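You operate a simulated robot arm through the tools that you are given. There is no shell and no other tool.

Carry out the task below with a simulated robot arm. There is one attempt and no reset: what you move stays moved.

JOB
Slacken the net, tighten the green clamp knob, then tighten the net again against the net gauge.
Fine: in this order: orange net knob to SLACK, clamp tight, gauge stood by the net, net knob to TIGHT, gauge back where it was; the net ends level. Set down upright: net gauge.

The check looks at the end state, three seconds after you hand in, the way a careful person would. Anything else that was tipped, shoved, dropped, spilled or broken makes it a failure.

ROBOT AND FRAMES
A 7-joint arm with a two-finger gripper, fixed in place. Base frame: the origin is at the foot of the arm, x ahead of it, y to its left, z up. Lengths are in m, angles in degrees, forces in N, time in s.
With the tool pointing down near the work surface it reaches from about 0.26 to 0.74 m from the base axis. Its first joint turns from -166.0 to 166.0 degrees. Payload 1.71 kg.
The tool frame sits at the grasp point between the pads (the TCP): z along the fingers, y along the line on which they close. The tips reach 0.02 m beyond it. Largest opening 0.096 m; the body of the gripper starts 0.113 m behind the TCP.
Orientation is that of the tool frame in the base frame, as a unit quaternion [w, x, y, z]. With the fingers straight down and closing along the base's y, the tool's x points along the base's -x, its y along +y and its z along -z.

CONTROLS
- The arm moves only by the tool arm_command. Its argument "increments" is a list of rows, each a list of 7 numbers: the gripper command, from -1 (shut) to 1 (fully open), values between in proportion, then the shift along the tool's x, y, z in m, then the turn, a rotation vector about the tool's x, y, z in degrees. In form: [[hand, x, y, z, rx, ry, rz], ...]. A call has 1 to 20 rows; each row is the pose to reach, as a shift and turn from the pose commanded when the call began, along the tool's axes at that moment. Rows are played at 5 a second. More than 0.05 m and 8.6 degrees between two rows, or a gripper value outside its range, and nothing of the call is played. A pose out of reach is approached as far as the arm can. The call stops where the force on the tool passes 70 N (or 10 N more than at its start, if that is more) or the arm is blocked; 0.2 s more then pass. Each finger travels about 0.153 m/s and halts on what it meets, pressing with about 32 N; the grip force reading is that of the motor and also rises with nothing between the fingers. The clock runs only during rows and for 0.2 s after the last one: add rows that repeat a pose to give the fingers time. It gives the time, the measured TCP pose, the force on the tool (base axes), the opening and the grip force at its end, in the units of the frame above (readings bear some noise), with the torque about the TCP (base axes, N m) and any sound that the robot's microphone picked up.
- Cameras (640 x 400 px; columns grow to the right, rows downward): "scene" is fixed at [0.2231, -0.5031, 1.4071]; the picture's right is [0.89, -0.46, 0.00], its down [-0.22, -0.43, -0.87] and it looks along [0.40, 0.78, -0.48] (base axes); focal length 285 px, centre (320, 200). "wrist" rides on the gripper at [0.066, 0.014, -0.145] in the tool frame; the picture's right is [-0.21, 0.98, 0.00], its down [-0.88, -0.18, -0.45] and it looks along [-0.44, -0.09, 0.90] (tool axes); focal length 275 px, centre (320, 200). There is no depth. A picture from a camera that has moved, and an enlarged one, comes with that camera's place and axes in the base frame and with its lens. The place of the scene camera against the robot may be out by one fixed shift of up to 0.012 m in any direction.
- snapshot(camera): a new picture of that camera. It takes no simulated time.
- raise_lower(by): slides the trunk up (or, below 0, down) by that many m; the arm rides with it, the base frame stays. It gives what a move gives, with no picture.
- enlarge(camera, box): a new picture of the part [left, top, right, bottom] of that camera's present view, enlarged. It takes no simulated time.
- close_job(): hands the job in; it is judged then, once.

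Places have to be worked out from the pictures, the camera data and where the tool is seen. Open the gripper and draw the arm clear of the work before you hand the job in, unless the task says otherwise.

The tools are called after "Request:" as a command line: name --pt "numbers of a row" for each row, then --argument value for the rest, lists and objects as JSON in quotes. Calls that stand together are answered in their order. arm_command: Moves the arm, as the interface text tells. Its arguments: {"type":"object","properties":{"increments":{"type":"array","items":{"type":"array","items":{"type":"number"}}}},"required":["increments"]} The other tools are called the same way: raise_lower (by) slides the trunk up or down; snapshot (camera) takes a picture; enlarge (camera, box) takes an enlarged picture of a part of a camera's view; close_job () hands the job in.

At the start:

```text
t: 0.0
tcp_pos: [0.4764, 0.0233, 1.2947]
orientation: [-0.001, 0.0, 1.0, 0.0]
ft_force: [0.1, -0.6, 0.8]
torque: [0.02, 0.01, 0.0]
opening: 0.096
grasp_force: 0.1
trunk travel left (down, up): [-0.325, 0.061]
```

scene: 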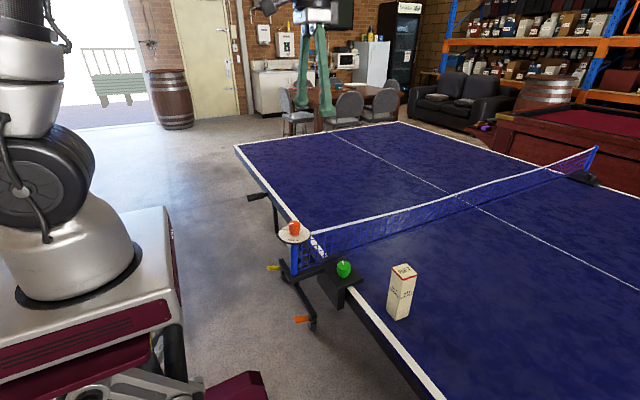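
wrist: 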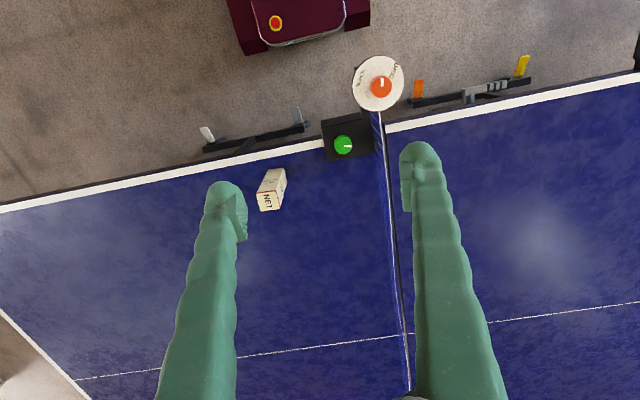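

I'll start by looking closely at the net post, the knobs, and the gauge from both cameras.

Request:
enlarge --camera "scene" --box '[240, 200, 440, 325]'

Request:
enlarge --camera "wrist" --box '[240, 40, 440, 165]'

Request:
enlarge --camera "wrist" --box '[240, 130, 400, 230]'

Request:
enlarge --camera "wrist" --box '[340, 50, 420, 100]'

```text
3.20 times, centred on (340, 262) of scene
camera zoom: at [0.2231, -0.5031, 1.4071], right [0.89, -0.46, 0.0], down [-0.22, -0.43, -0.87], along [0.4, 0.78, -0.48], focal length 913 px, centre (256, 0)
```

zoom: 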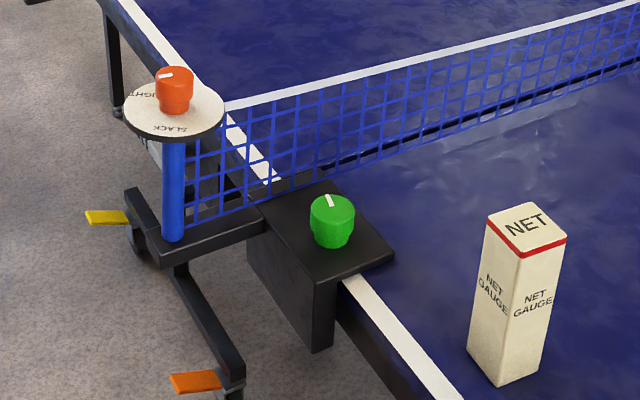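

```text
3.20 times, centred on (340, 102) of wrist
camera zoom: at [0.4097, 0.0367, 1.4407], right [0.21, 0.98, 0.0], down [0.88, -0.18, 0.44], along [0.43, -0.09, -0.9], focal length 881 px, centre (256, 512)
```

zoom: 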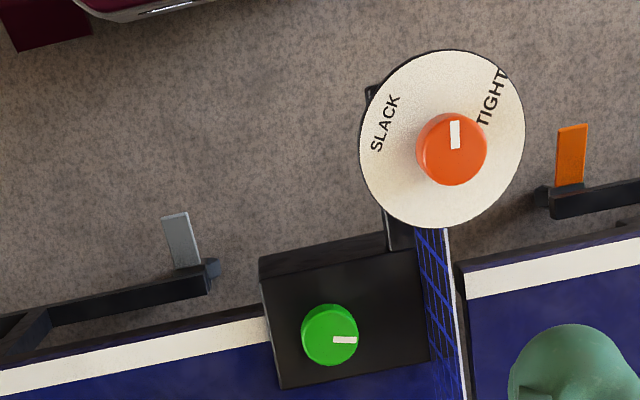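

```text
4.00 times, centred on (320, 180) of wrist
camera zoom: at [0.4097, 0.0367, 1.4407], right [0.21, 0.98, 0.0], down [0.88, -0.18, 0.44], along [0.43, -0.09, -0.9], focal length 1101 px, centre (320, 280)
```

zoom: 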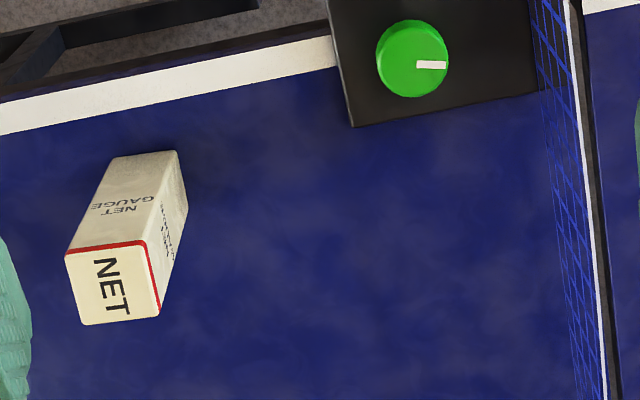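

```text
8.00 times, centred on (380, 75) of wrist
camera zoom: at [0.4097, 0.0367, 1.4407], right [0.21, 0.98, 0.0], down [0.88, -0.18, 0.44], along [0.43, -0.09, -0.9], focal length 2202 px, centre (-160, 1200)
```

zoom: 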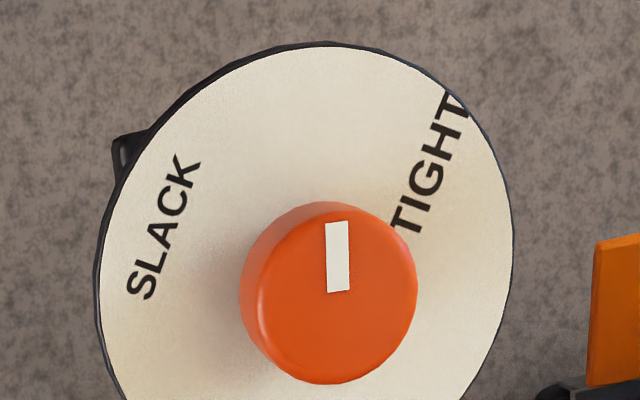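

The orange knob's pointer sits between SLACK and TIGHT. From the two views I place the orange knob top near (0.465, 0.127, 0.956), the green knob near (0.588, 0.054, 0.81) and the gauge top near (0.648, -0.130, 0.91). I'll lower the trunk partway with everything still clear below, then look again.

Request:
raise_lower --by -0.15

Request:
snapshot --camera "wrist"

Request:
snapshot --camera "scene"

```text
t: 1.8
tcp_pos: [0.4561, 0.0234, 1.1537]
orientation: [0.007, -0.001, 1.0, 0.0]
ft_force: [-0.3, 0.2, -0.5]
torque: [0.02, -0.03, -0.02]
opening: 0.096
grasp_force: 0.0
trunk travel left (down, up): [-0.175, 0.211]
```

```text
taken
camera wrist: at [0.3877, 0.0366, 1.297], right [0.21, 0.98, 0.0], down [0.87, -0.18, 0.46], along [0.45, -0.09, -0.89], focal length 275 px, centre (320, 200)
```

wrist: 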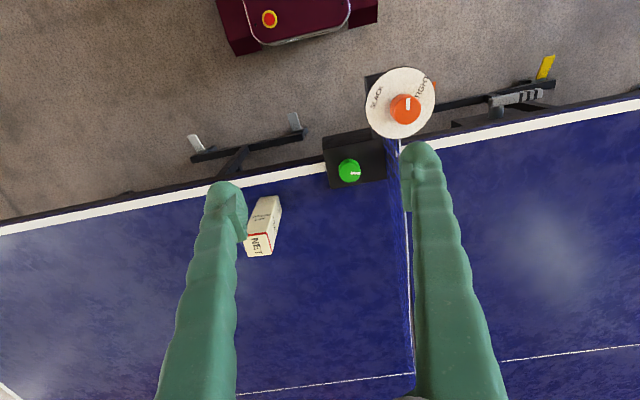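

```text
taken
```

scene: 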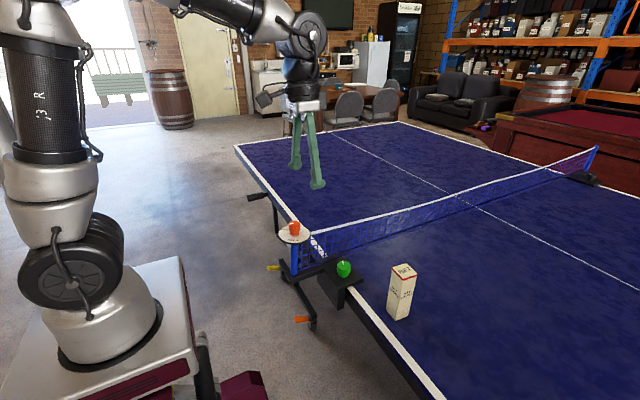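

The trunk move shifted the TCP in x by about -0.02 and tilted it a little. I'll play a null row to see where the arm settles.

Request:
arm_command --pt "1 0 0 0 0 0 0" --pt "1 0 0 0 0 0 0" --pt "1 0 0 0 0 0 0"

```text
t: 2.5
tcp_pos: [0.4562, 0.0228, 1.1522]
orientation: [0.007, -0.001, 1.0, 0.0]
ft_force: [-0.2, -1.1, 0.5]
torque: [-0.01, 0.03, 0.02]
opening: 0.0958
grasp_force: 0.0
trunk travel left (down, up): [-0.175, 0.211]
```

The pose is steady. I'll lower the trunk a bit more so the arm works at a comfortable height; the tips stay above 0.99 m, higher than everything nearby.

Request:
raise_lower --by -0.12

Request:
snapshot --camera "wrist"

Request:
snapshot --camera "scene"

```text
t: 4.0
tcp_pos: [0.4563, 0.024, 1.0322]
orientation: [0.007, 0.001, 1.0, 0.0]
ft_force: [-0.1, 0.4, -1.0]
torque: [-0.04, -0.02, 0.01]
opening: 0.0958
grasp_force: 0.0
trunk travel left (down, up): [-0.055, 0.331]
```

```text
taken
camera wrist: at [0.3874, 0.0366, 1.1761], right [0.21, 0.98, 0.0], down [0.87, -0.18, 0.46], along [0.45, -0.09, -0.89], focal length 275 px, centre (320, 200)
```

wrist: 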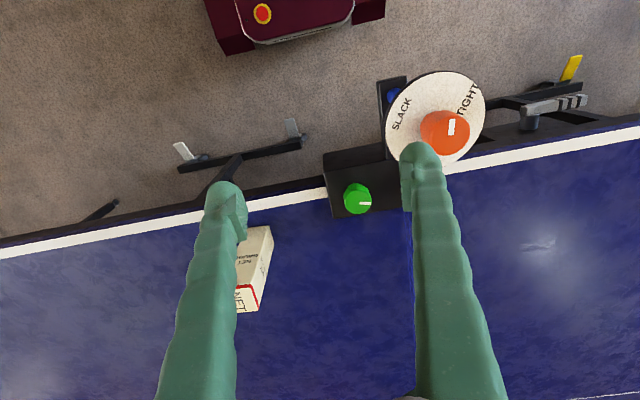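

```text
taken
```

scene: 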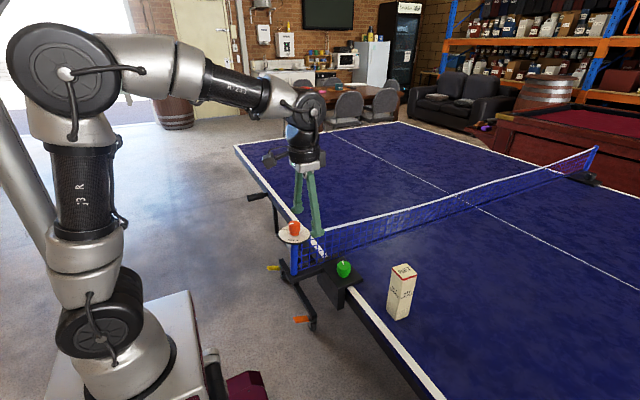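

The trunk move was clean this time. I'll enlarge the knobs and gauge in the new wrist view to triangulate against the earlier one.

Request:
enlarge --camera "wrist" --box '[370, 60, 498, 140]'

Request:
enlarge --camera "wrist" --box '[310, 140, 438, 220]'

Request:
enlarge --camera "wrist" --box '[200, 215, 328, 295]'

Request:
enlarge --camera "scene" --box '[264, 210, 392, 290]'

```text
5.00 times, centred on (434, 100) of wrist
camera zoom: at [0.3874, 0.0366, 1.1761], right [0.21, 0.98, 0.0], down [0.87, -0.18, 0.46], along [0.45, -0.09, -0.89], focal length 1376 px, centre (-250, 700)
```

zoom: 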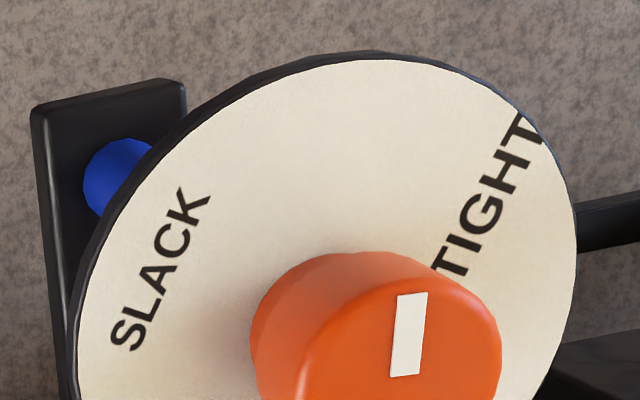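

```text
5.00 times, centred on (374, 180) of wrist
camera zoom: at [0.3874, 0.0366, 1.1761], right [0.21, 0.98, 0.0], down [0.87, -0.18, 0.46], along [0.45, -0.09, -0.89], focal length 1376 px, centre (50, 300)
```

zoom: 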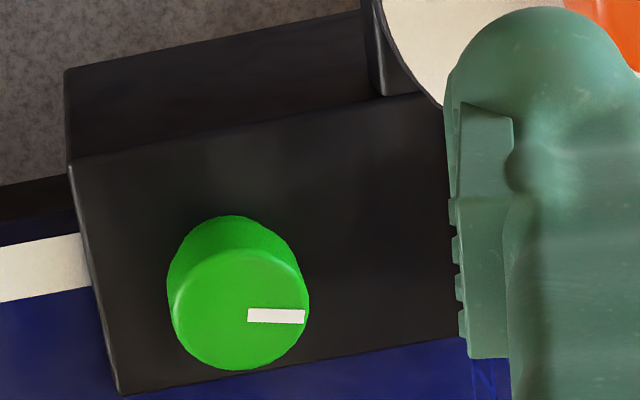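

```text
5.00 times, centred on (264, 255) of wrist
camera zoom: at [0.3874, 0.0366, 1.1761], right [0.21, 0.98, 0.0], down [0.87, -0.18, 0.46], along [0.45, -0.09, -0.89], focal length 1376 px, centre (600, -75)
```

zoom: 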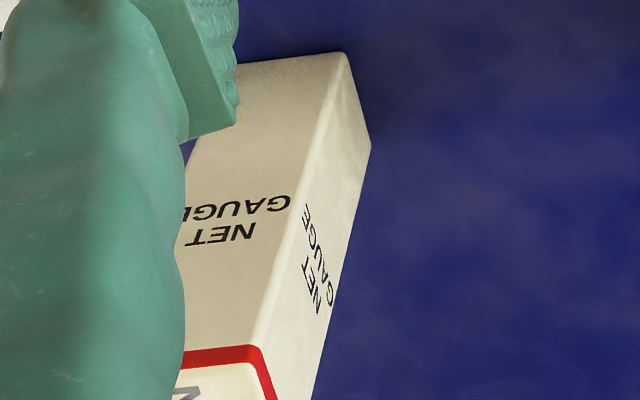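

```text
5.00 times, centred on (328, 250) of scene
camera zoom: at [0.2231, -0.5031, 1.4071], right [0.89, -0.46, 0.0], down [-0.22, -0.43, -0.87], along [0.4, 0.78, -0.48], focal length 1426 px, centre (280, -50)
```

zoom: 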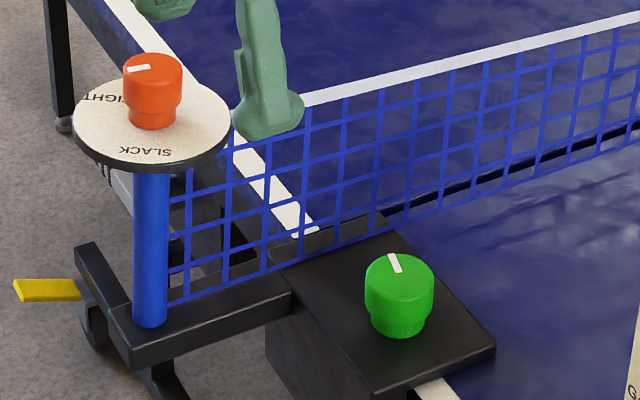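

Triangulating between the wrist views gives the orange knob top at (0.462, 0.127, 0.957) with its pointer toward -x. SLACK is about 60° counter-clockwise and TIGHT about 60° clockwise. The green knob top is at (0.586, 0.053, 0.810). I'll move above the orange knob at the present height and straighten the small tilt.

Request:
arm_command --pt "1 -0.002 0.03 0 0 0.3 0" --pt "1 -0.004 0.07 0 0 0.6 0" --pt "1 -0.0055 0.104 0 0 0.8 0" --pt "1 -0.0055 0.104 0 0 0.8 0" --pt "1 -0.0055 0.104 0 0 0.8 0"

Request:
snapshot --camera "wrist"

```text
t: 5.2
tcp_pos: [0.461, 0.1287, 1.0322]
orientation: [0.0, 0.0, 1.0, 0.0]
ft_force: [0.3, -0.1, 0.2]
torque: [0.02, 0.0, 0.01]
opening: 0.096
grasp_force: 0.2
trunk travel left (down, up): [-0.055, 0.331]
```

```text
taken
camera wrist: at [0.395, 0.1416, 1.1773], right [0.21, 0.98, 0.0], down [0.88, -0.18, 0.45], along [0.44, -0.09, -0.9], focal length 275 px, centre (320, 200)
```

wrist: 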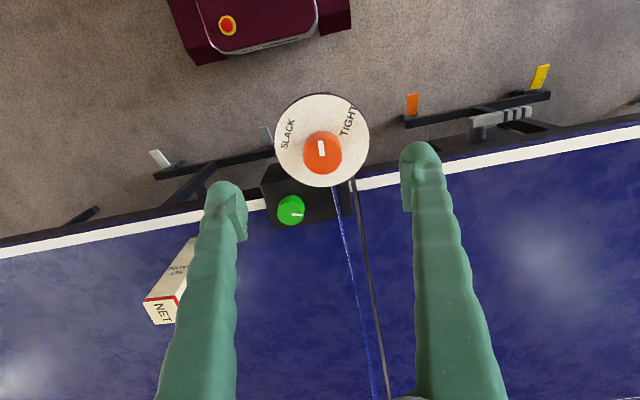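

Request:
enlarge --camera "wrist" --box '[256, 90, 384, 170]'

Request:
enlarge --camera "wrist" --box '[256, 160, 384, 240]'

```text
5.00 times, centred on (320, 130) of wrist
camera zoom: at [0.395, 0.1416, 1.1773], right [0.21, 0.98, 0.0], down [0.88, -0.18, 0.45], along [0.44, -0.09, -0.9], focal length 1376 px, centre (320, 550)
```

zoom: 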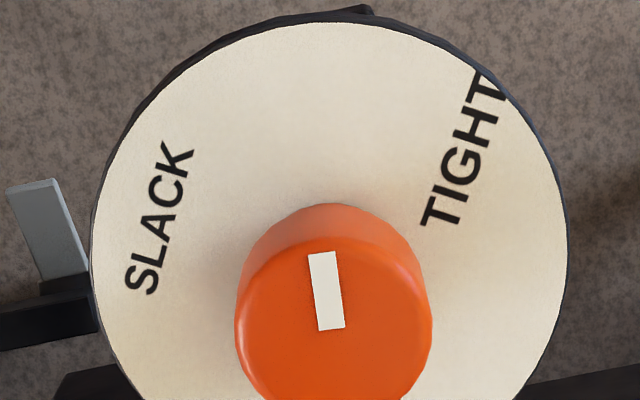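

```text
5.00 times, centred on (320, 200) of wrist
camera zoom: at [0.395, 0.1416, 1.1773], right [0.21, 0.98, 0.0], down [0.88, -0.18, 0.45], along [0.44, -0.09, -0.9], focal length 1376 px, centre (320, 200)
```

zoom: 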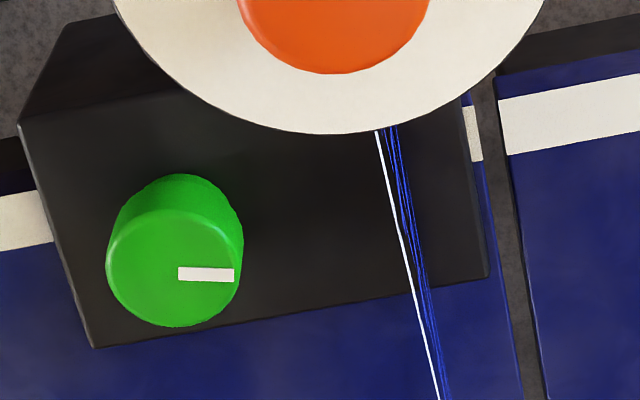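

The knob's top centre reads at about (0.4627, 0.129). I'll descend with the fingers open to TCP z of about 0.957, which leaves the tips about 7 mm above the dial.

Request:
arm_command --pt "1 -0.0015 0 0.02 0 0 0" --pt "1 -0.0015 0 0.04 0 0 0" --pt "1 -0.0015 0 0.055 0 0 0" --pt "1 -0.0015 0 0.068 0 0 0" --pt "1 -0.0015 0 0.075 0 0 0" --pt "1 -0.0015 0 0.075 0 0 0"

Request:
snapshot --camera "wrist"

Request:
enlarge --camera "scene" --box '[232, 185, 360, 265]'

```text
t: 6.7
tcp_pos: [0.4627, 0.1265, 0.9562]
orientation: [0.0, 0.001, 1.0, 0.001]
ft_force: [-0.6, -0.7, -0.2]
torque: [0.02, 0.02, -0.03]
opening: 0.0959
grasp_force: 0.0
trunk travel left (down, up): [-0.055, 0.331]
```

```text
taken
camera wrist: at [0.3963, 0.1405, 1.1018], right [0.21, 0.98, 0.0], down [0.88, -0.18, 0.45], along [0.44, -0.09, -0.9], focal length 275 px, centre (320, 200)
```

wrist: 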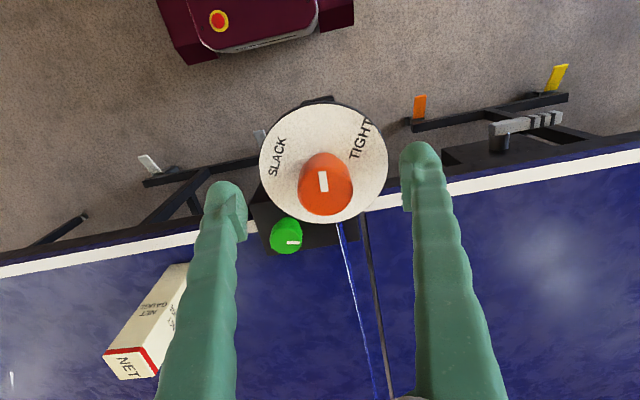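

```text
5.00 times, centred on (296, 225) of scene
camera zoom: at [0.2231, -0.5031, 1.4071], right [0.89, -0.46, 0.0], down [-0.22, -0.43, -0.87], along [0.4, 0.78, -0.48], focal length 1426 px, centre (440, 75)
```

zoom: 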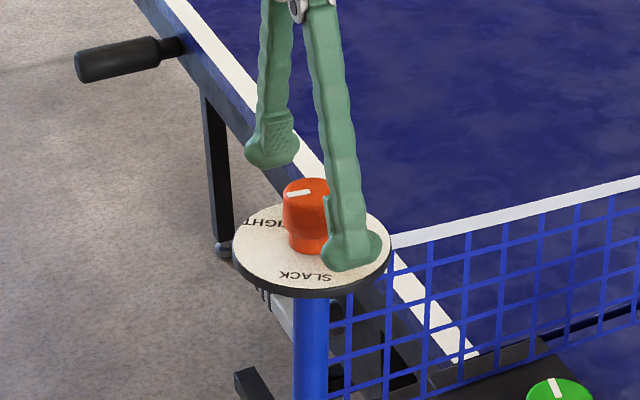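

The knob sits centred between the open fingers and the tips clear the dial. I'll close on it.

Request:
arm_command --pt "0 0 0 0 0 0 0" --pt "-0.3 0 0 0 0 0 0" --pt "-1 0 0 0 0 0 0" --pt "-1 0 0 0 0 0 0"

Request:
snapshot --camera "wrist"

```text
t: 7.7
tcp_pos: [0.4627, 0.1293, 0.9573]
orientation: [0.0, -0.001, 1.0, 0.0]
ft_force: [0.0, 16.5, -1.8]
torque: [0.32, -0.07, 0.05]
opening: 0.0319
grasp_force: 35.1
trunk travel left (down, up): [-0.055, 0.331]
```

```text
taken
camera wrist: at [0.3963, 0.1428, 1.1019], right [0.2, 0.98, 0.0], down [0.88, -0.18, 0.45], along [0.44, -0.09, -0.9], focal length 275 px, centre (320, 200)
```

wrist: 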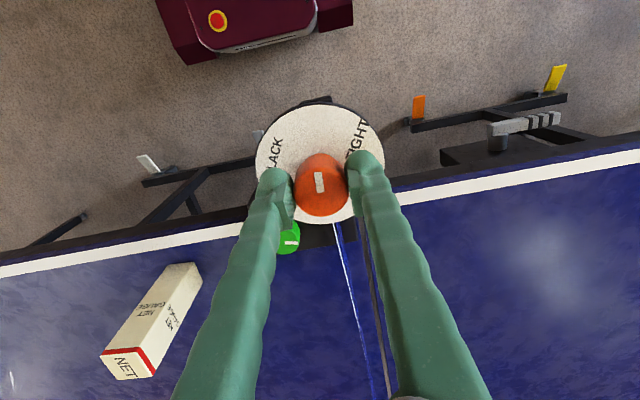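

The knob is gripped (opening 0.032) with a side force of +16 N in y, so the commanded y is about 2.5 mm short. I'll shift to relieve that before turning.

Request:
arm_command --pt "-1 0 0.0012 0 0 0 0" --pt "-1 0 0.0025 0 0 0 0" --pt "-1 0 0.0025 0 0 0 0"

```text
t: 8.4
tcp_pos: [0.4632, 0.131, 0.957]
orientation: [0.0, 0.0, 1.0, -0.001]
ft_force: [0.2, 6.6, -0.9]
torque: [0.03, 0.02, 0.04]
opening: 0.032
grasp_force: 34.7
trunk travel left (down, up): [-0.055, 0.331]
```

Side force is down to 6.6 N. Now I'll turn counter-clockwise (negative about the downward tool axis) by 32° first and check.

Request:
arm_command --pt "-1 0 0.001 0 0 0 -4" --pt "-1 0 0.001 0 0 0 -8" --pt "-1 0 0.001 0 0 0 -12" --pt "-1 0 0.001 0 0 0 -16" --pt "-1 0 0.001 0 0 0 -20" --pt "-1 0 0.001 0 0 0 -24" --pt "-1 0 0.001 0 0 0 -28" --pt "-1 0 0.001 0 0 0 -32" --pt "-1 0 0.001 0 0 0 -32"

Request:
snapshot --camera "wrist"

Request:
enlarge --camera "scene" --box '[232, 185, 360, 265]'

```text
t: 10.4
tcp_pos: [0.4632, 0.1293, 0.9578]
orientation: [0.001, -0.276, 0.961, 0.0]
ft_force: [4.8, -19.7, -0.9]
torque: [-0.04, -0.52, -0.04]
opening: 0.0321
grasp_force: 35.0
trunk travel left (down, up): [-0.055, 0.331]
```

```text
taken
camera wrist: at [0.3995, 0.105, 1.1021], right [-0.34, 0.94, 0.0], down [0.84, 0.31, 0.44], along [0.42, 0.15, -0.9], focal length 275 px, centre (320, 200)
```

wrist: 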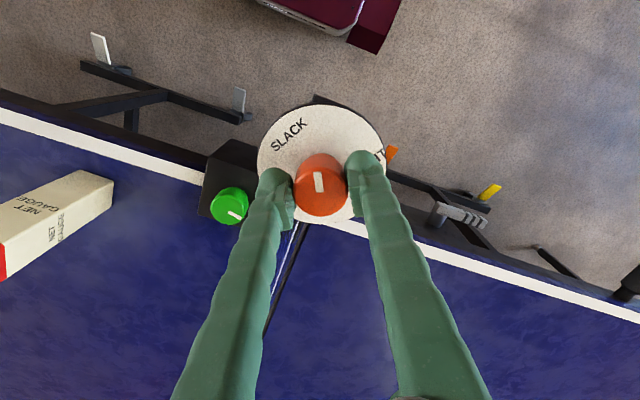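

```text
5.00 times, centred on (296, 225) of scene
camera zoom: at [0.2231, -0.5031, 1.4071], right [0.89, -0.46, 0.0], down [-0.22, -0.43, -0.87], along [0.4, 0.78, -0.48], focal length 1426 px, centre (440, 75)
```

zoom: 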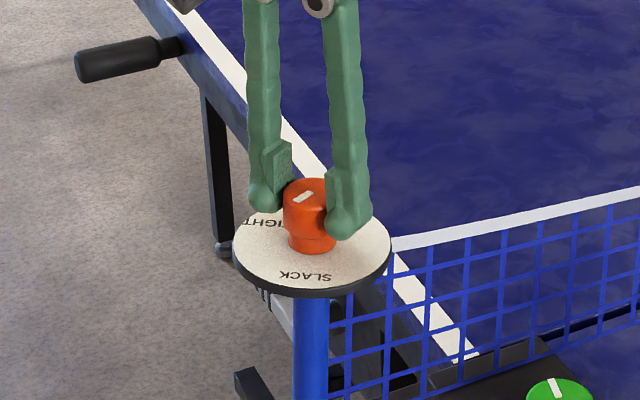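

The knob turned 32° with the gripper. A side force of -20 N along y shows I over-shifted, so I'll back off about 3 mm along the closing axis.

Request:
arm_command --pt "-1 0 -0.0015 0 0 0 0" --pt "-1 0 -0.003 0 0 0 0" --pt "-1 0 -0.003 0 0 0 0"

```text
t: 11.2
tcp_pos: [0.4637, 0.1286, 0.9567]
orientation: [-0.001, -0.275, 0.961, 0.001]
ft_force: [-4.2, -7.2, -2.1]
torque: [-0.09, 0.36, 0.02]
opening: 0.0321
grasp_force: 35.3
trunk travel left (down, up): [-0.055, 0.331]
```

Forces are small now. I'll continue counter-clockwise by 28° to a total of about 60° and watch for a click or stop.

Request:
arm_command --pt "-1 0 0 0 0 0 -4" --pt "-1 0 0 0 0 0 -8" --pt "-1 0 0 0 0 0 -12" --pt "-1 0 0 0 0 0 -16" --pt "-1 0 0 0 0 0 -20" --pt "-1 0 0 0 0 0 -24" --pt "-1 0 0 0 0 0 -28" --pt "-1 0 0 0 0 0 -28"

Request:
enlarge --camera "wrist" --box '[220, 80, 420, 205]'

Request:
enlarge --camera "scene" --box '[232, 185, 360, 265]'

```text
t: 13.1
tcp_pos: [0.4653, 0.1282, 0.9573]
orientation: [0.002, -0.5, 0.866, 0.0]
ft_force: [4.5, -5.4, 3.4]
torque: [0.44, -0.49, -0.03]
opening: 0.0318
grasp_force: 35.8
trunk travel left (down, up): [-0.055, 0.331]
```

```text
3.20 times, centred on (320, 142) of wrist
camera zoom: at [0.4188, 0.0774, 1.1023], right [-0.74, 0.67, 0.0], down [0.6, 0.67, 0.45], along [0.3, 0.33, -0.9], focal length 881 px, centre (320, 384)
```

zoom: 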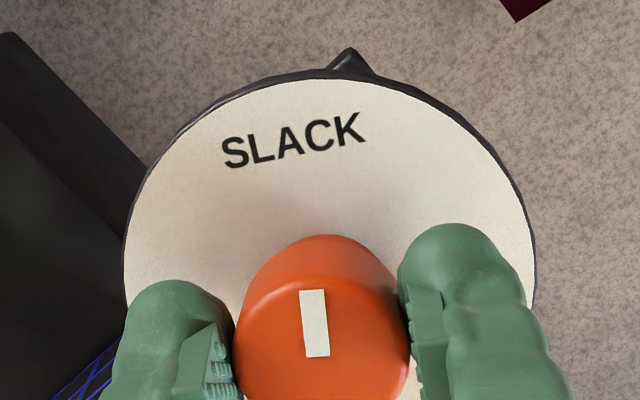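

```text
5.00 times, centred on (296, 225) of scene
camera zoom: at [0.2231, -0.5031, 1.4071], right [0.89, -0.46, 0.0], down [-0.22, -0.43, -0.87], along [0.4, 0.78, -0.48], focal length 1426 px, centre (440, 75)
```

zoom: 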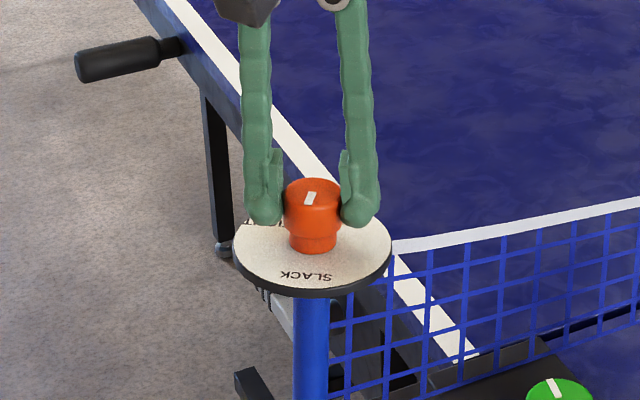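

The pointer now reads at about azimuth 233°, while the SLACK label centre sits at about 240°, so it needs a few more degrees. I'll turn another 7° and watch the torque for a stop.

Request:
arm_command --pt "-1 0 0 0 0 0 -2" --pt "-1 0 0 0 0 0 -4" --pt "-1 0 0 0 0 0 -6" --pt "-1 0 0 0 0 0 -7" --pt "-1 0 0 0 0 0 -7"

Request:
enlarge --camera "wrist" --box '[220, 80, 420, 205]'

Request:
enlarge --camera "scene" --box '[240, 200, 440, 325]'

```text
t: 14.2
tcp_pos: [0.4645, 0.1274, 0.9578]
orientation: [0.0, -0.552, 0.834, 0.0]
ft_force: [2.1, -4.5, 6.2]
torque: [0.11, -0.12, -0.22]
opening: 0.0322
grasp_force: 34.6
trunk travel left (down, up): [-0.055, 0.331]
```

```text
3.20 times, centred on (320, 142) of wrist
camera zoom: at [0.425, 0.0723, 1.1024], right [-0.82, 0.57, 0.0], down [0.51, 0.73, 0.44], along [0.25, 0.36, -0.9], focal length 881 px, centre (320, 384)
```

zoom: 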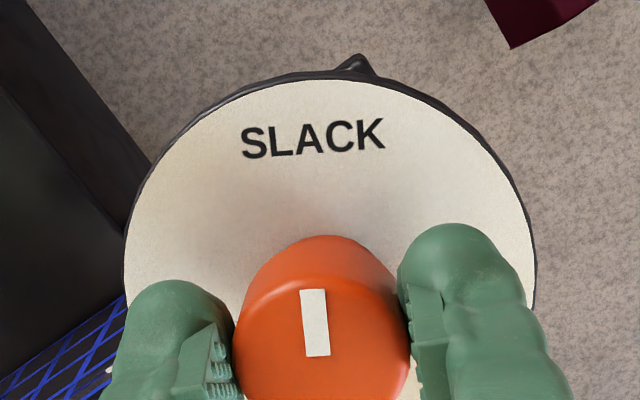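

```text
3.20 times, centred on (340, 262) of scene
camera zoom: at [0.2231, -0.5031, 1.4071], right [0.89, -0.46, 0.0], down [-0.22, -0.43, -0.87], along [0.4, 0.78, -0.48], focal length 913 px, centre (256, 0)
```

zoom: 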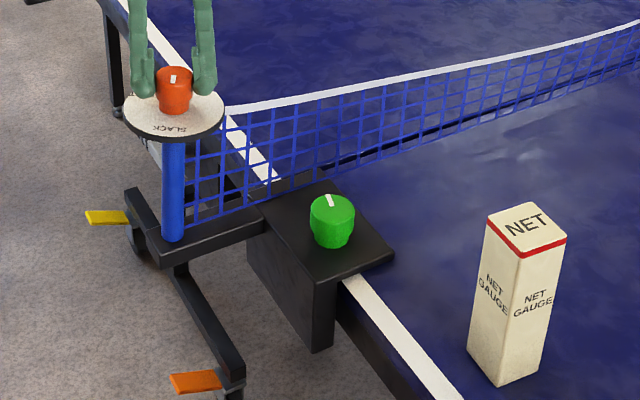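

The net has slackened and the pointer is now parallel to the SLACK lettering. The torque of -0.22 N m hints at an end stop, so I'll nudge 2.5° more to confirm.

Request:
arm_command --pt "-1 0 0 0 0 0 -1.5" --pt "-1 0 0 0 0 0 -2.5" --pt "-1 0 0 0 0 0 -2.5"

Request:
enlarge --camera "wrist" --box '[220, 80, 420, 205]'

```text
t: 15.1
tcp_pos: [0.4649, 0.129, 0.9572]
orientation: [0.0, -0.571, 0.821, 0.0]
ft_force: [1.3, -3.9, 6.9]
torque: [0.1, 0.06, -0.42]
opening: 0.0319
grasp_force: 34.9
trunk travel left (down, up): [-0.055, 0.331]
```

```text
3.20 times, centred on (320, 142) of wrist
camera zoom: at [0.4275, 0.071, 1.1023], right [-0.84, 0.54, 0.0], down [0.48, 0.76, 0.44], along [0.24, 0.38, -0.9], focal length 881 px, centre (320, 384)
```

zoom: 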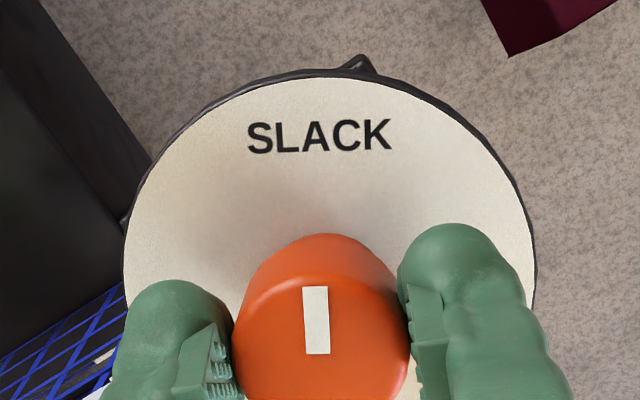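

Torque rose to -0.42 N m and the mark lagged the fingers slightly, so the knob is at its SLACK stop. I'll open and rise straight up.

Request:
arm_command --pt "0 0 0 0 0 0 0" --pt "1 0 0 0 0 0 0" --pt "1 0 0 0 0 0 0" --pt "1 0 0 -0.02 0 0 0" --pt "1 0 0 -0.045 0 0 0" --pt "1 0 0 -0.075 0 0 0" --pt "1 0 0 -0.1 0 0 0" --pt "1 0 0 -0.1 0 0 0"

Request:
snapshot --camera "wrist"

Request:
enlarge --camera "scene" --box '[240, 200, 440, 325]'

Request:
snapshot --camera "scene"

```text
t: 16.9
tcp_pos: [0.4652, 0.1288, 1.057]
orientation: [0.0, -0.571, 0.821, 0.001]
ft_force: [-0.1, -0.2, -0.1]
torque: [0.0, -0.01, 0.0]
opening: 0.0963
grasp_force: 0.0
trunk travel left (down, up): [-0.055, 0.331]
```

```text
taken
camera wrist: at [0.4281, 0.0715, 1.2022], right [-0.84, 0.54, 0.0], down [0.48, 0.76, 0.44], along [0.24, 0.38, -0.9], focal length 275 px, centre (320, 200)
```

wrist: 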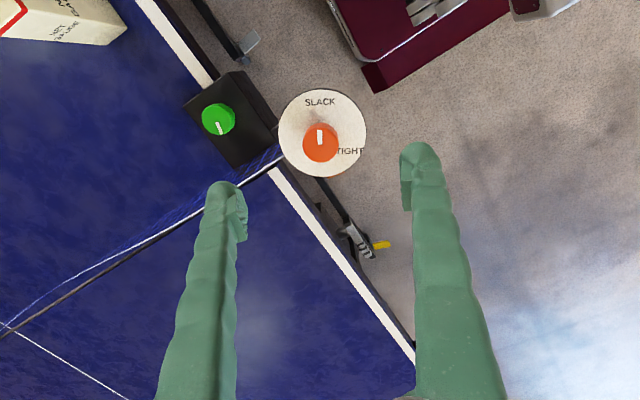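

```text
3.20 times, centred on (340, 262) of scene
camera zoom: at [0.2231, -0.5031, 1.4071], right [0.89, -0.46, 0.0], down [-0.22, -0.43, -0.87], along [0.4, 0.78, -0.48], focal length 913 px, centre (256, 0)
```

zoom: 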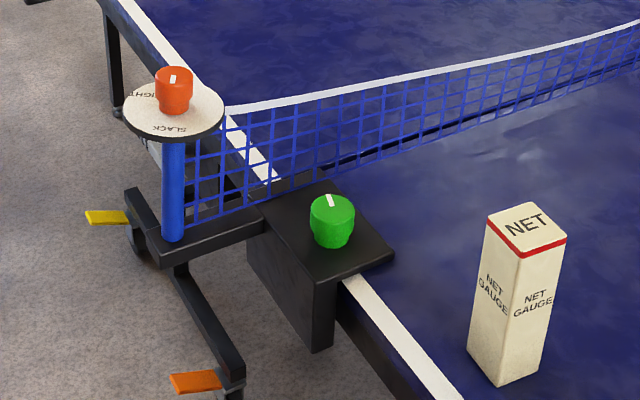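

```text
taken
```

scene: 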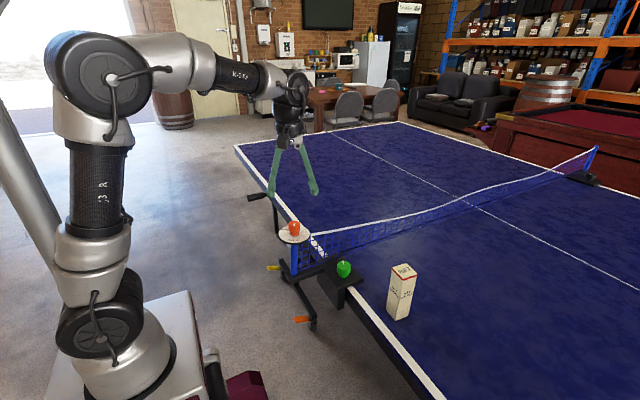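

The net sags visibly and the pointer is on SLACK. Next is the green clamp. I'll translate above it at (0.586, 0.053), keeping the current yaw to leave room for a clockwise turn.

Request:
arm_command --pt "1 0.006 -0.028 0 0 0 0" --pt "1 0.012 -0.056 0 0 0 0" --pt "1 0.018 -0.084 0 0 0 0" --pt "1 0.024 -0.112 0 0 0 0" --pt "0.5 0.029 -0.14 0.01 0 0 0" --pt "0.5 0.029 -0.14 0.03 0 0 0" --pt "0.5 0.029 -0.14 0.05 0 0 0" --pt "0.5 0.029 -0.14 0.07 0 0 0" --pt "0.5 0.029 -0.14 0.09 0 0 0" --pt "0.5 0.029 -0.14 0.11 0 0 0" --pt "0.5 0.029 -0.14 0.11 0 0 0"

Request:
snapshot --camera "wrist"

Request:
enlarge --camera "wrist" --box '[240, 90, 400, 190]'

Request:
snapshot --camera "scene"

```text
t: 19.2
tcp_pos: [0.5857, 0.053, 0.9462]
orientation: [0.0, -0.57, 0.822, -0.001]
ft_force: [-0.4, -0.6, -0.7]
torque: [-0.01, -0.01, 0.0]
opening: 0.0722
grasp_force: 0.0
trunk travel left (down, up): [-0.055, 0.331]
```

```text
taken
camera wrist: at [0.549, -0.005, 1.0916], right [-0.84, 0.54, 0.0], down [0.48, 0.76, 0.44], along [0.24, 0.37, -0.9], focal length 275 px, centre (320, 200)
```

wrist: 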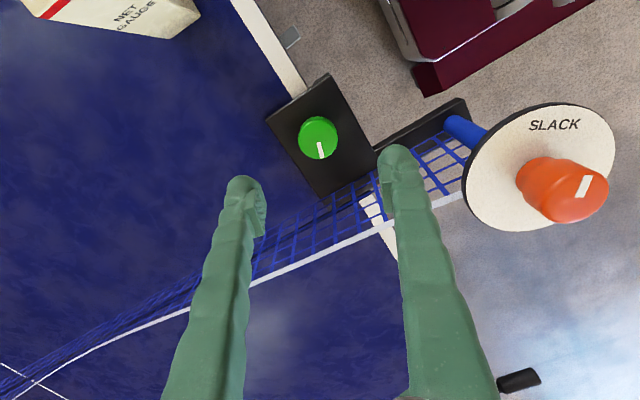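

```text
4.00 times, centred on (320, 140) of wrist
camera zoom: at [0.549, -0.005, 1.0916], right [-0.84, 0.54, 0.0], down [0.48, 0.76, 0.44], along [0.24, 0.37, -0.9], focal length 1101 px, centre (320, 440)
```

zoom: 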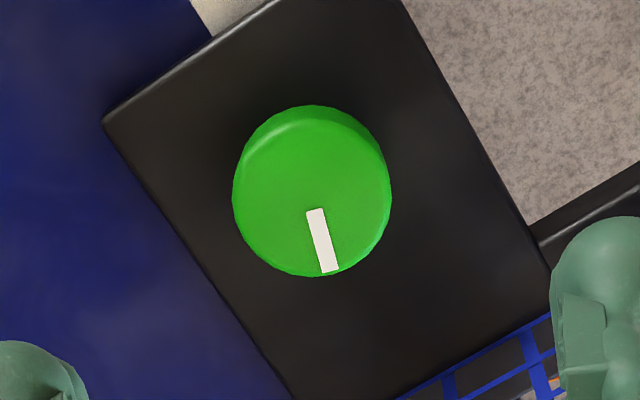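

```text
taken
```

scene: 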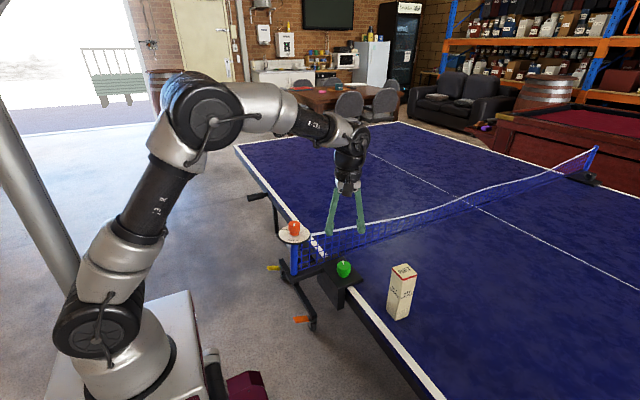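

The green knob centre reads at about (0.588, 0.052), a 2 mm correction, and it is about 40 mm across. I'll descend around it to TCP z of about 0.807, keeping the tips above the clamp block.

Request:
arm_command --pt "0.5 -0.001 -0.0022 0.02 0 0 0" --pt "0.5 -0.001 -0.0022 0.045 0 0 0" --pt "0.5 -0.001 -0.0022 0.07 0 0 0" --pt "0.5 -0.001 -0.0022 0.095 0 0 0" --pt "0.5 -0.001 -0.0022 0.115 0 0 0" --pt "0.5 -0.001 -0.0022 0.13 0 0 0" --pt "0.5 -0.001 -0.0022 0.138 0 0 0" --pt "0.5 -0.001 -0.0022 0.138 0 0 0"

Request:
snapshot --camera "wrist"

Request:
enlarge --camera "scene" --box '[264, 210, 424, 310]'

```text
t: 21.1
tcp_pos: [0.5872, 0.0525, 0.81]
orientation: [-0.001, -0.57, 0.821, 0.0]
ft_force: [0.0, 0.0, 0.4]
torque: [-0.01, 0.04, -0.02]
opening: 0.0719
grasp_force: 0.0
trunk travel left (down, up): [-0.055, 0.331]
```

```text
taken
camera wrist: at [0.5512, -0.005, 0.9539], right [-0.84, 0.54, 0.0], down [0.48, 0.76, 0.44], along [0.24, 0.38, -0.9], focal length 275 px, centre (320, 200)
```

wrist: 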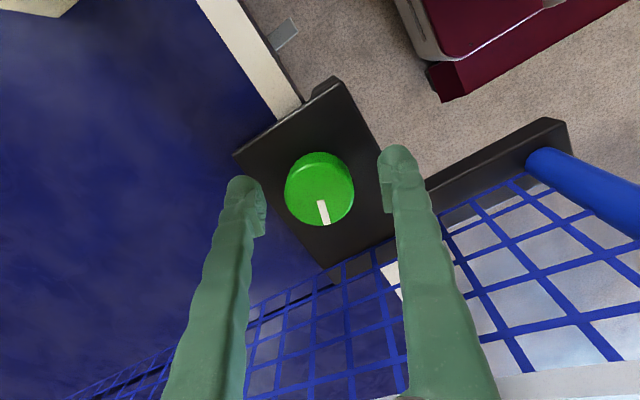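

```text
4.00 times, centred on (344, 260) of scene
camera zoom: at [0.2231, -0.5031, 1.4071], right [0.89, -0.46, 0.0], down [-0.22, -0.43, -0.87], along [0.4, 0.78, -0.48], focal length 1141 px, centre (224, -40)
```

zoom: 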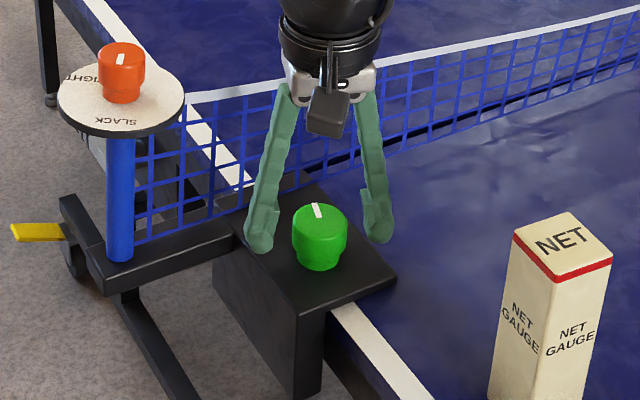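

The knob is centred between the fingers. I'll close on it.

Request:
arm_command --pt "0 0 0 0 0 0 0" --pt "-0.3 0 0 0 0 0 0" --pt "-1 0 0 0 0 0 0" --pt "-1 0 0 0 0 0 0"

```text
t: 22.1
tcp_pos: [0.5885, 0.0516, 0.809]
orientation: [0.001, -0.57, 0.822, -0.001]
ft_force: [8.1, -2.5, -0.1]
torque: [-0.01, -0.14, -0.07]
opening: 0.0401
grasp_force: 35.0
trunk travel left (down, up): [-0.055, 0.331]
```

It's gripped at an opening of 0.040 with a small side load. I'll turn clockwise 30°, watching the torque.

Request:
arm_command --pt "-1 0 -0.001 0 0 0 2" --pt "-1 0 -0.001 0 0 0 6" --pt "-1 0 -0.001 0 0 0 10" --pt "-1 0 -0.001 0 0 0 14" --pt "-1 0 -0.001 0 0 0 18" --pt "-1 0 -0.001 0 0 0 22" --pt "-1 0 -0.001 0 0 0 26" --pt "-1 0 -0.001 0 0 0 30" --pt "-1 0 -0.001 0 0 0 30"

Request:
snapshot --camera "wrist"

Request:
enlarge --camera "scene" --box '[264, 210, 424, 310]'

```text
t: 24.1
tcp_pos: [0.5872, 0.0534, 0.8094]
orientation: [-0.001, -0.338, 0.941, 0.0]
ft_force: [-10.8, 4.7, -2.5]
torque: [0.05, 0.22, 0.04]
opening: 0.0402
grasp_force: 35.0
trunk travel left (down, up): [-0.055, 0.331]
```

```text
taken
camera wrist: at [0.5278, 0.0211, 0.9543], right [-0.46, 0.89, 0.0], down [0.79, 0.42, 0.44], along [0.39, 0.21, -0.9], focal length 275 px, centre (320, 200)
```

wrist: 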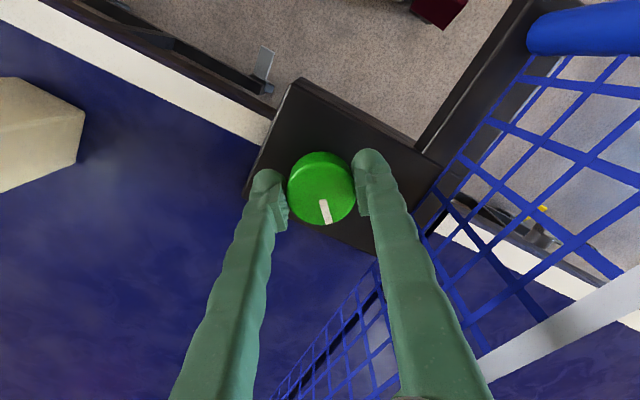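

```text
4.00 times, centred on (344, 260) of scene
camera zoom: at [0.2231, -0.5031, 1.4071], right [0.89, -0.46, 0.0], down [-0.22, -0.43, -0.87], along [0.4, 0.78, -0.48], focal length 1141 px, centre (224, -40)
```

zoom: 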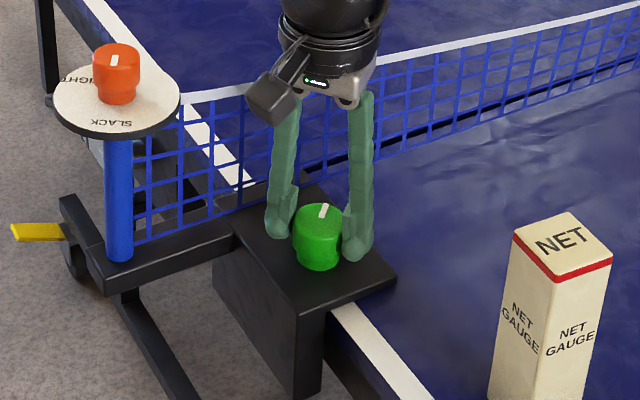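

As the knob turned, the post straightened slightly (its top moved outward), so clockwise is tightening. I'll continue clockwise by another 36°.

Request:
arm_command --pt "-1 0 0.0015 0 0 0 4" --pt "-1 0 0.0015 0 0 0 8" --pt "-1 0 0.0015 0 0 0 12" --pt "-1 0 0.0015 0 0 0 16" --pt "-1 0 0.0015 0 0 0 20" --pt "-1 0 0.0015 0 0 0 24" --pt "-1 0 0.0015 0 0 0 28" --pt "-1 0 0.0015 0 0 0 32" --pt "-1 0 0.0015 0 0 0 36" --pt "-1 0 0.0015 0 0 0 36"

Request:
snapshot --camera "wrist"

Request:
enlarge --camera "scene" --box '[264, 210, 424, 310]'

```text
t: 26.2
tcp_pos: [0.5865, 0.0558, 0.8084]
orientation: [0.0, -0.03, 1.0, -0.001]
ft_force: [-14.0, 9.2, -5.3]
torque: [0.16, 0.37, 0.06]
opening: 0.0403
grasp_force: 35.6
trunk travel left (down, up): [-0.055, 0.331]
```

```text
taken
camera wrist: at [0.52, 0.0637, 0.9543], right [0.15, 0.99, 0.0], down [0.89, -0.13, 0.44], along [0.44, -0.06, -0.9], focal length 275 px, centre (320, 200)
```

wrist: 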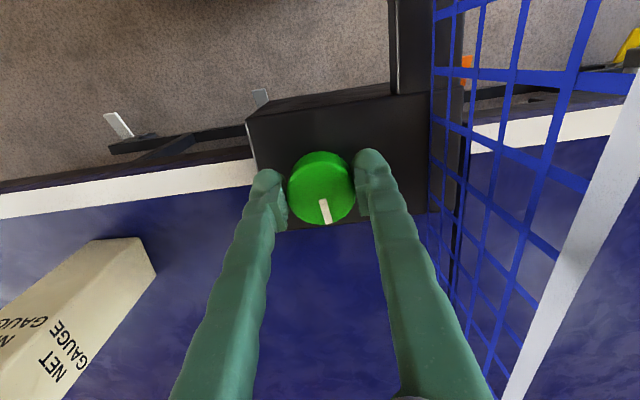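

```text
4.00 times, centred on (344, 260) of scene
camera zoom: at [0.2231, -0.5031, 1.4071], right [0.89, -0.46, 0.0], down [-0.22, -0.43, -0.87], along [0.4, 0.78, -0.48], focal length 1141 px, centre (224, -40)
```

zoom: 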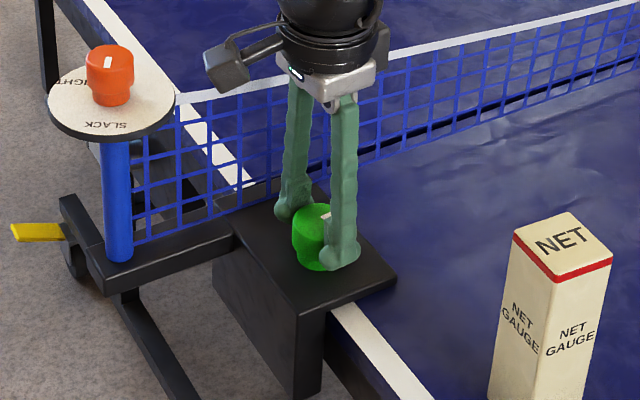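

The post keeps straightening and now looks close to vertical. Side loads are up slightly, so I'll recentre by about 1.5 mm and keep turning in smaller steps to find the stop.

Request:
arm_command --pt "-1 0.001 0.001 0 0 0 0" --pt "-1 0.002 0.0015 0 0 0 3" --pt "-1 0.002 0.0015 0 0 0 6" --pt "-1 0.002 0.0015 0 0 0 9" --pt "-1 0.002 0.0015 0 0 0 12" --pt "-1 0.002 0.0015 0 0 0 12"

Request:
enlarge --camera "wrist" --box '[256, 140, 384, 220]'

Request:
enlarge --camera "scene" --box '[264, 210, 424, 310]'

```text
t: 27.6
tcp_pos: [0.5864, 0.056, 0.809]
orientation: [0.001, 0.074, 0.997, 0.0]
ft_force: [0.9, 9.2, -1.5]
torque: [0.08, -0.08, 0.46]
opening: 0.0401
grasp_force: 35.1
trunk travel left (down, up): [-0.055, 0.331]
```

```text
5.00 times, centred on (320, 180) of wrist
camera zoom: at [0.5228, 0.0781, 0.9545], right [0.35, 0.94, 0.0], down [0.84, -0.31, 0.45], along [0.42, -0.16, -0.89], focal length 1376 px, centre (320, 300)
```

zoom: 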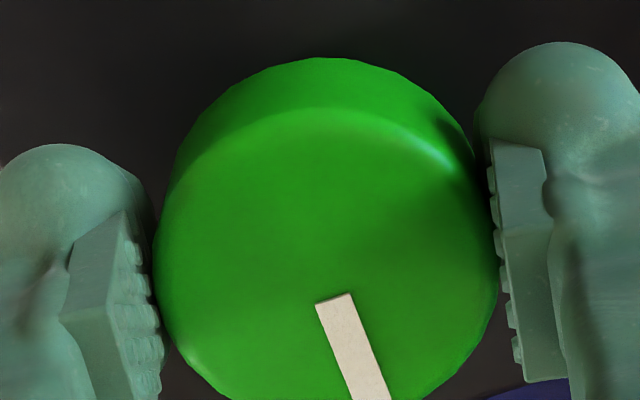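

```text
4.00 times, centred on (344, 260) of scene
camera zoom: at [0.2231, -0.5031, 1.4071], right [0.89, -0.46, 0.0], down [-0.22, -0.43, -0.87], along [0.4, 0.78, -0.48], focal length 1141 px, centre (224, -40)
```

zoom: 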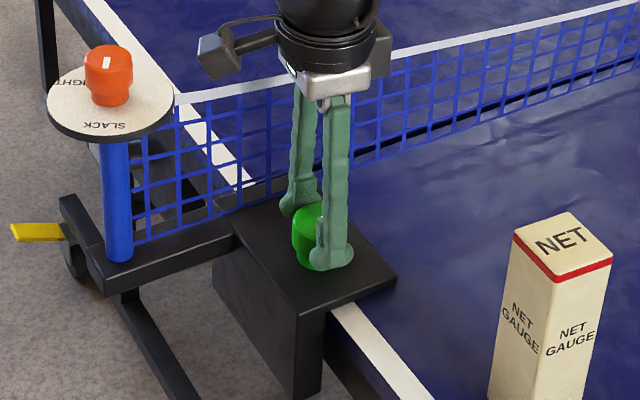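

The torque has reached 0.46 N m and the mark has come round to point along +x, about 78° from its start. I'll press a little further to confirm it's the hard stop.

Request:
arm_command --pt "-1 0 0.001 0 0 0 2" --pt "-1 0 0.001 0 0 0 4" --pt "-1 0 0.001 0 0 0 4"

Request:
enlarge --camera "wrist" --box '[256, 140, 384, 220]'

Request:
enlarge --camera "scene" --box '[264, 210, 424, 310]'

```text
t: 28.4
tcp_pos: [0.5853, 0.0559, 0.8079]
orientation: [0.0, 0.108, 0.994, -0.001]
ft_force: [-1.5, 6.9, 2.1]
torque: [0.02, 0.16, 0.66]
opening: 0.0401
grasp_force: 35.2
trunk travel left (down, up): [-0.055, 0.331]
```

```text
5.00 times, centred on (320, 180) of wrist
camera zoom: at [0.5241, 0.0829, 0.9547], right [0.41, 0.91, 0.0], down [0.82, -0.37, 0.45], along [0.41, -0.18, -0.9], focal length 1376 px, centre (320, 300)
```

zoom: 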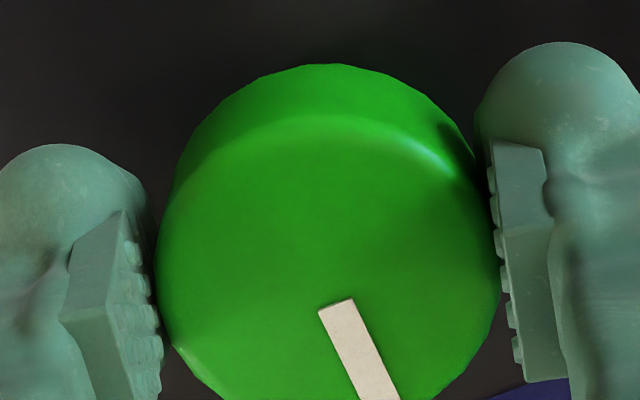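

```text
4.00 times, centred on (344, 260) of scene
camera zoom: at [0.2231, -0.5031, 1.4071], right [0.89, -0.46, 0.0], down [-0.22, -0.43, -0.87], along [0.4, 0.78, -0.48], focal length 1141 px, centre (224, -40)
```

zoom: 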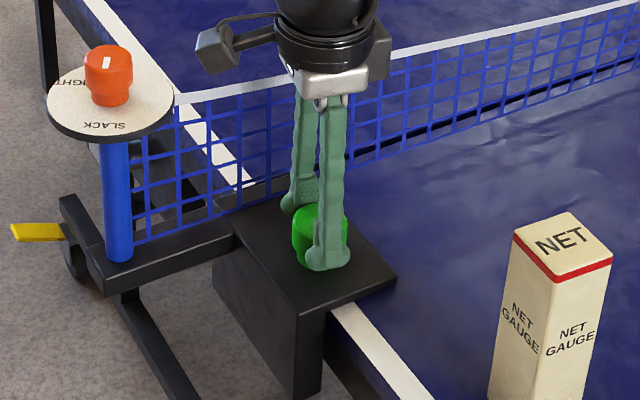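

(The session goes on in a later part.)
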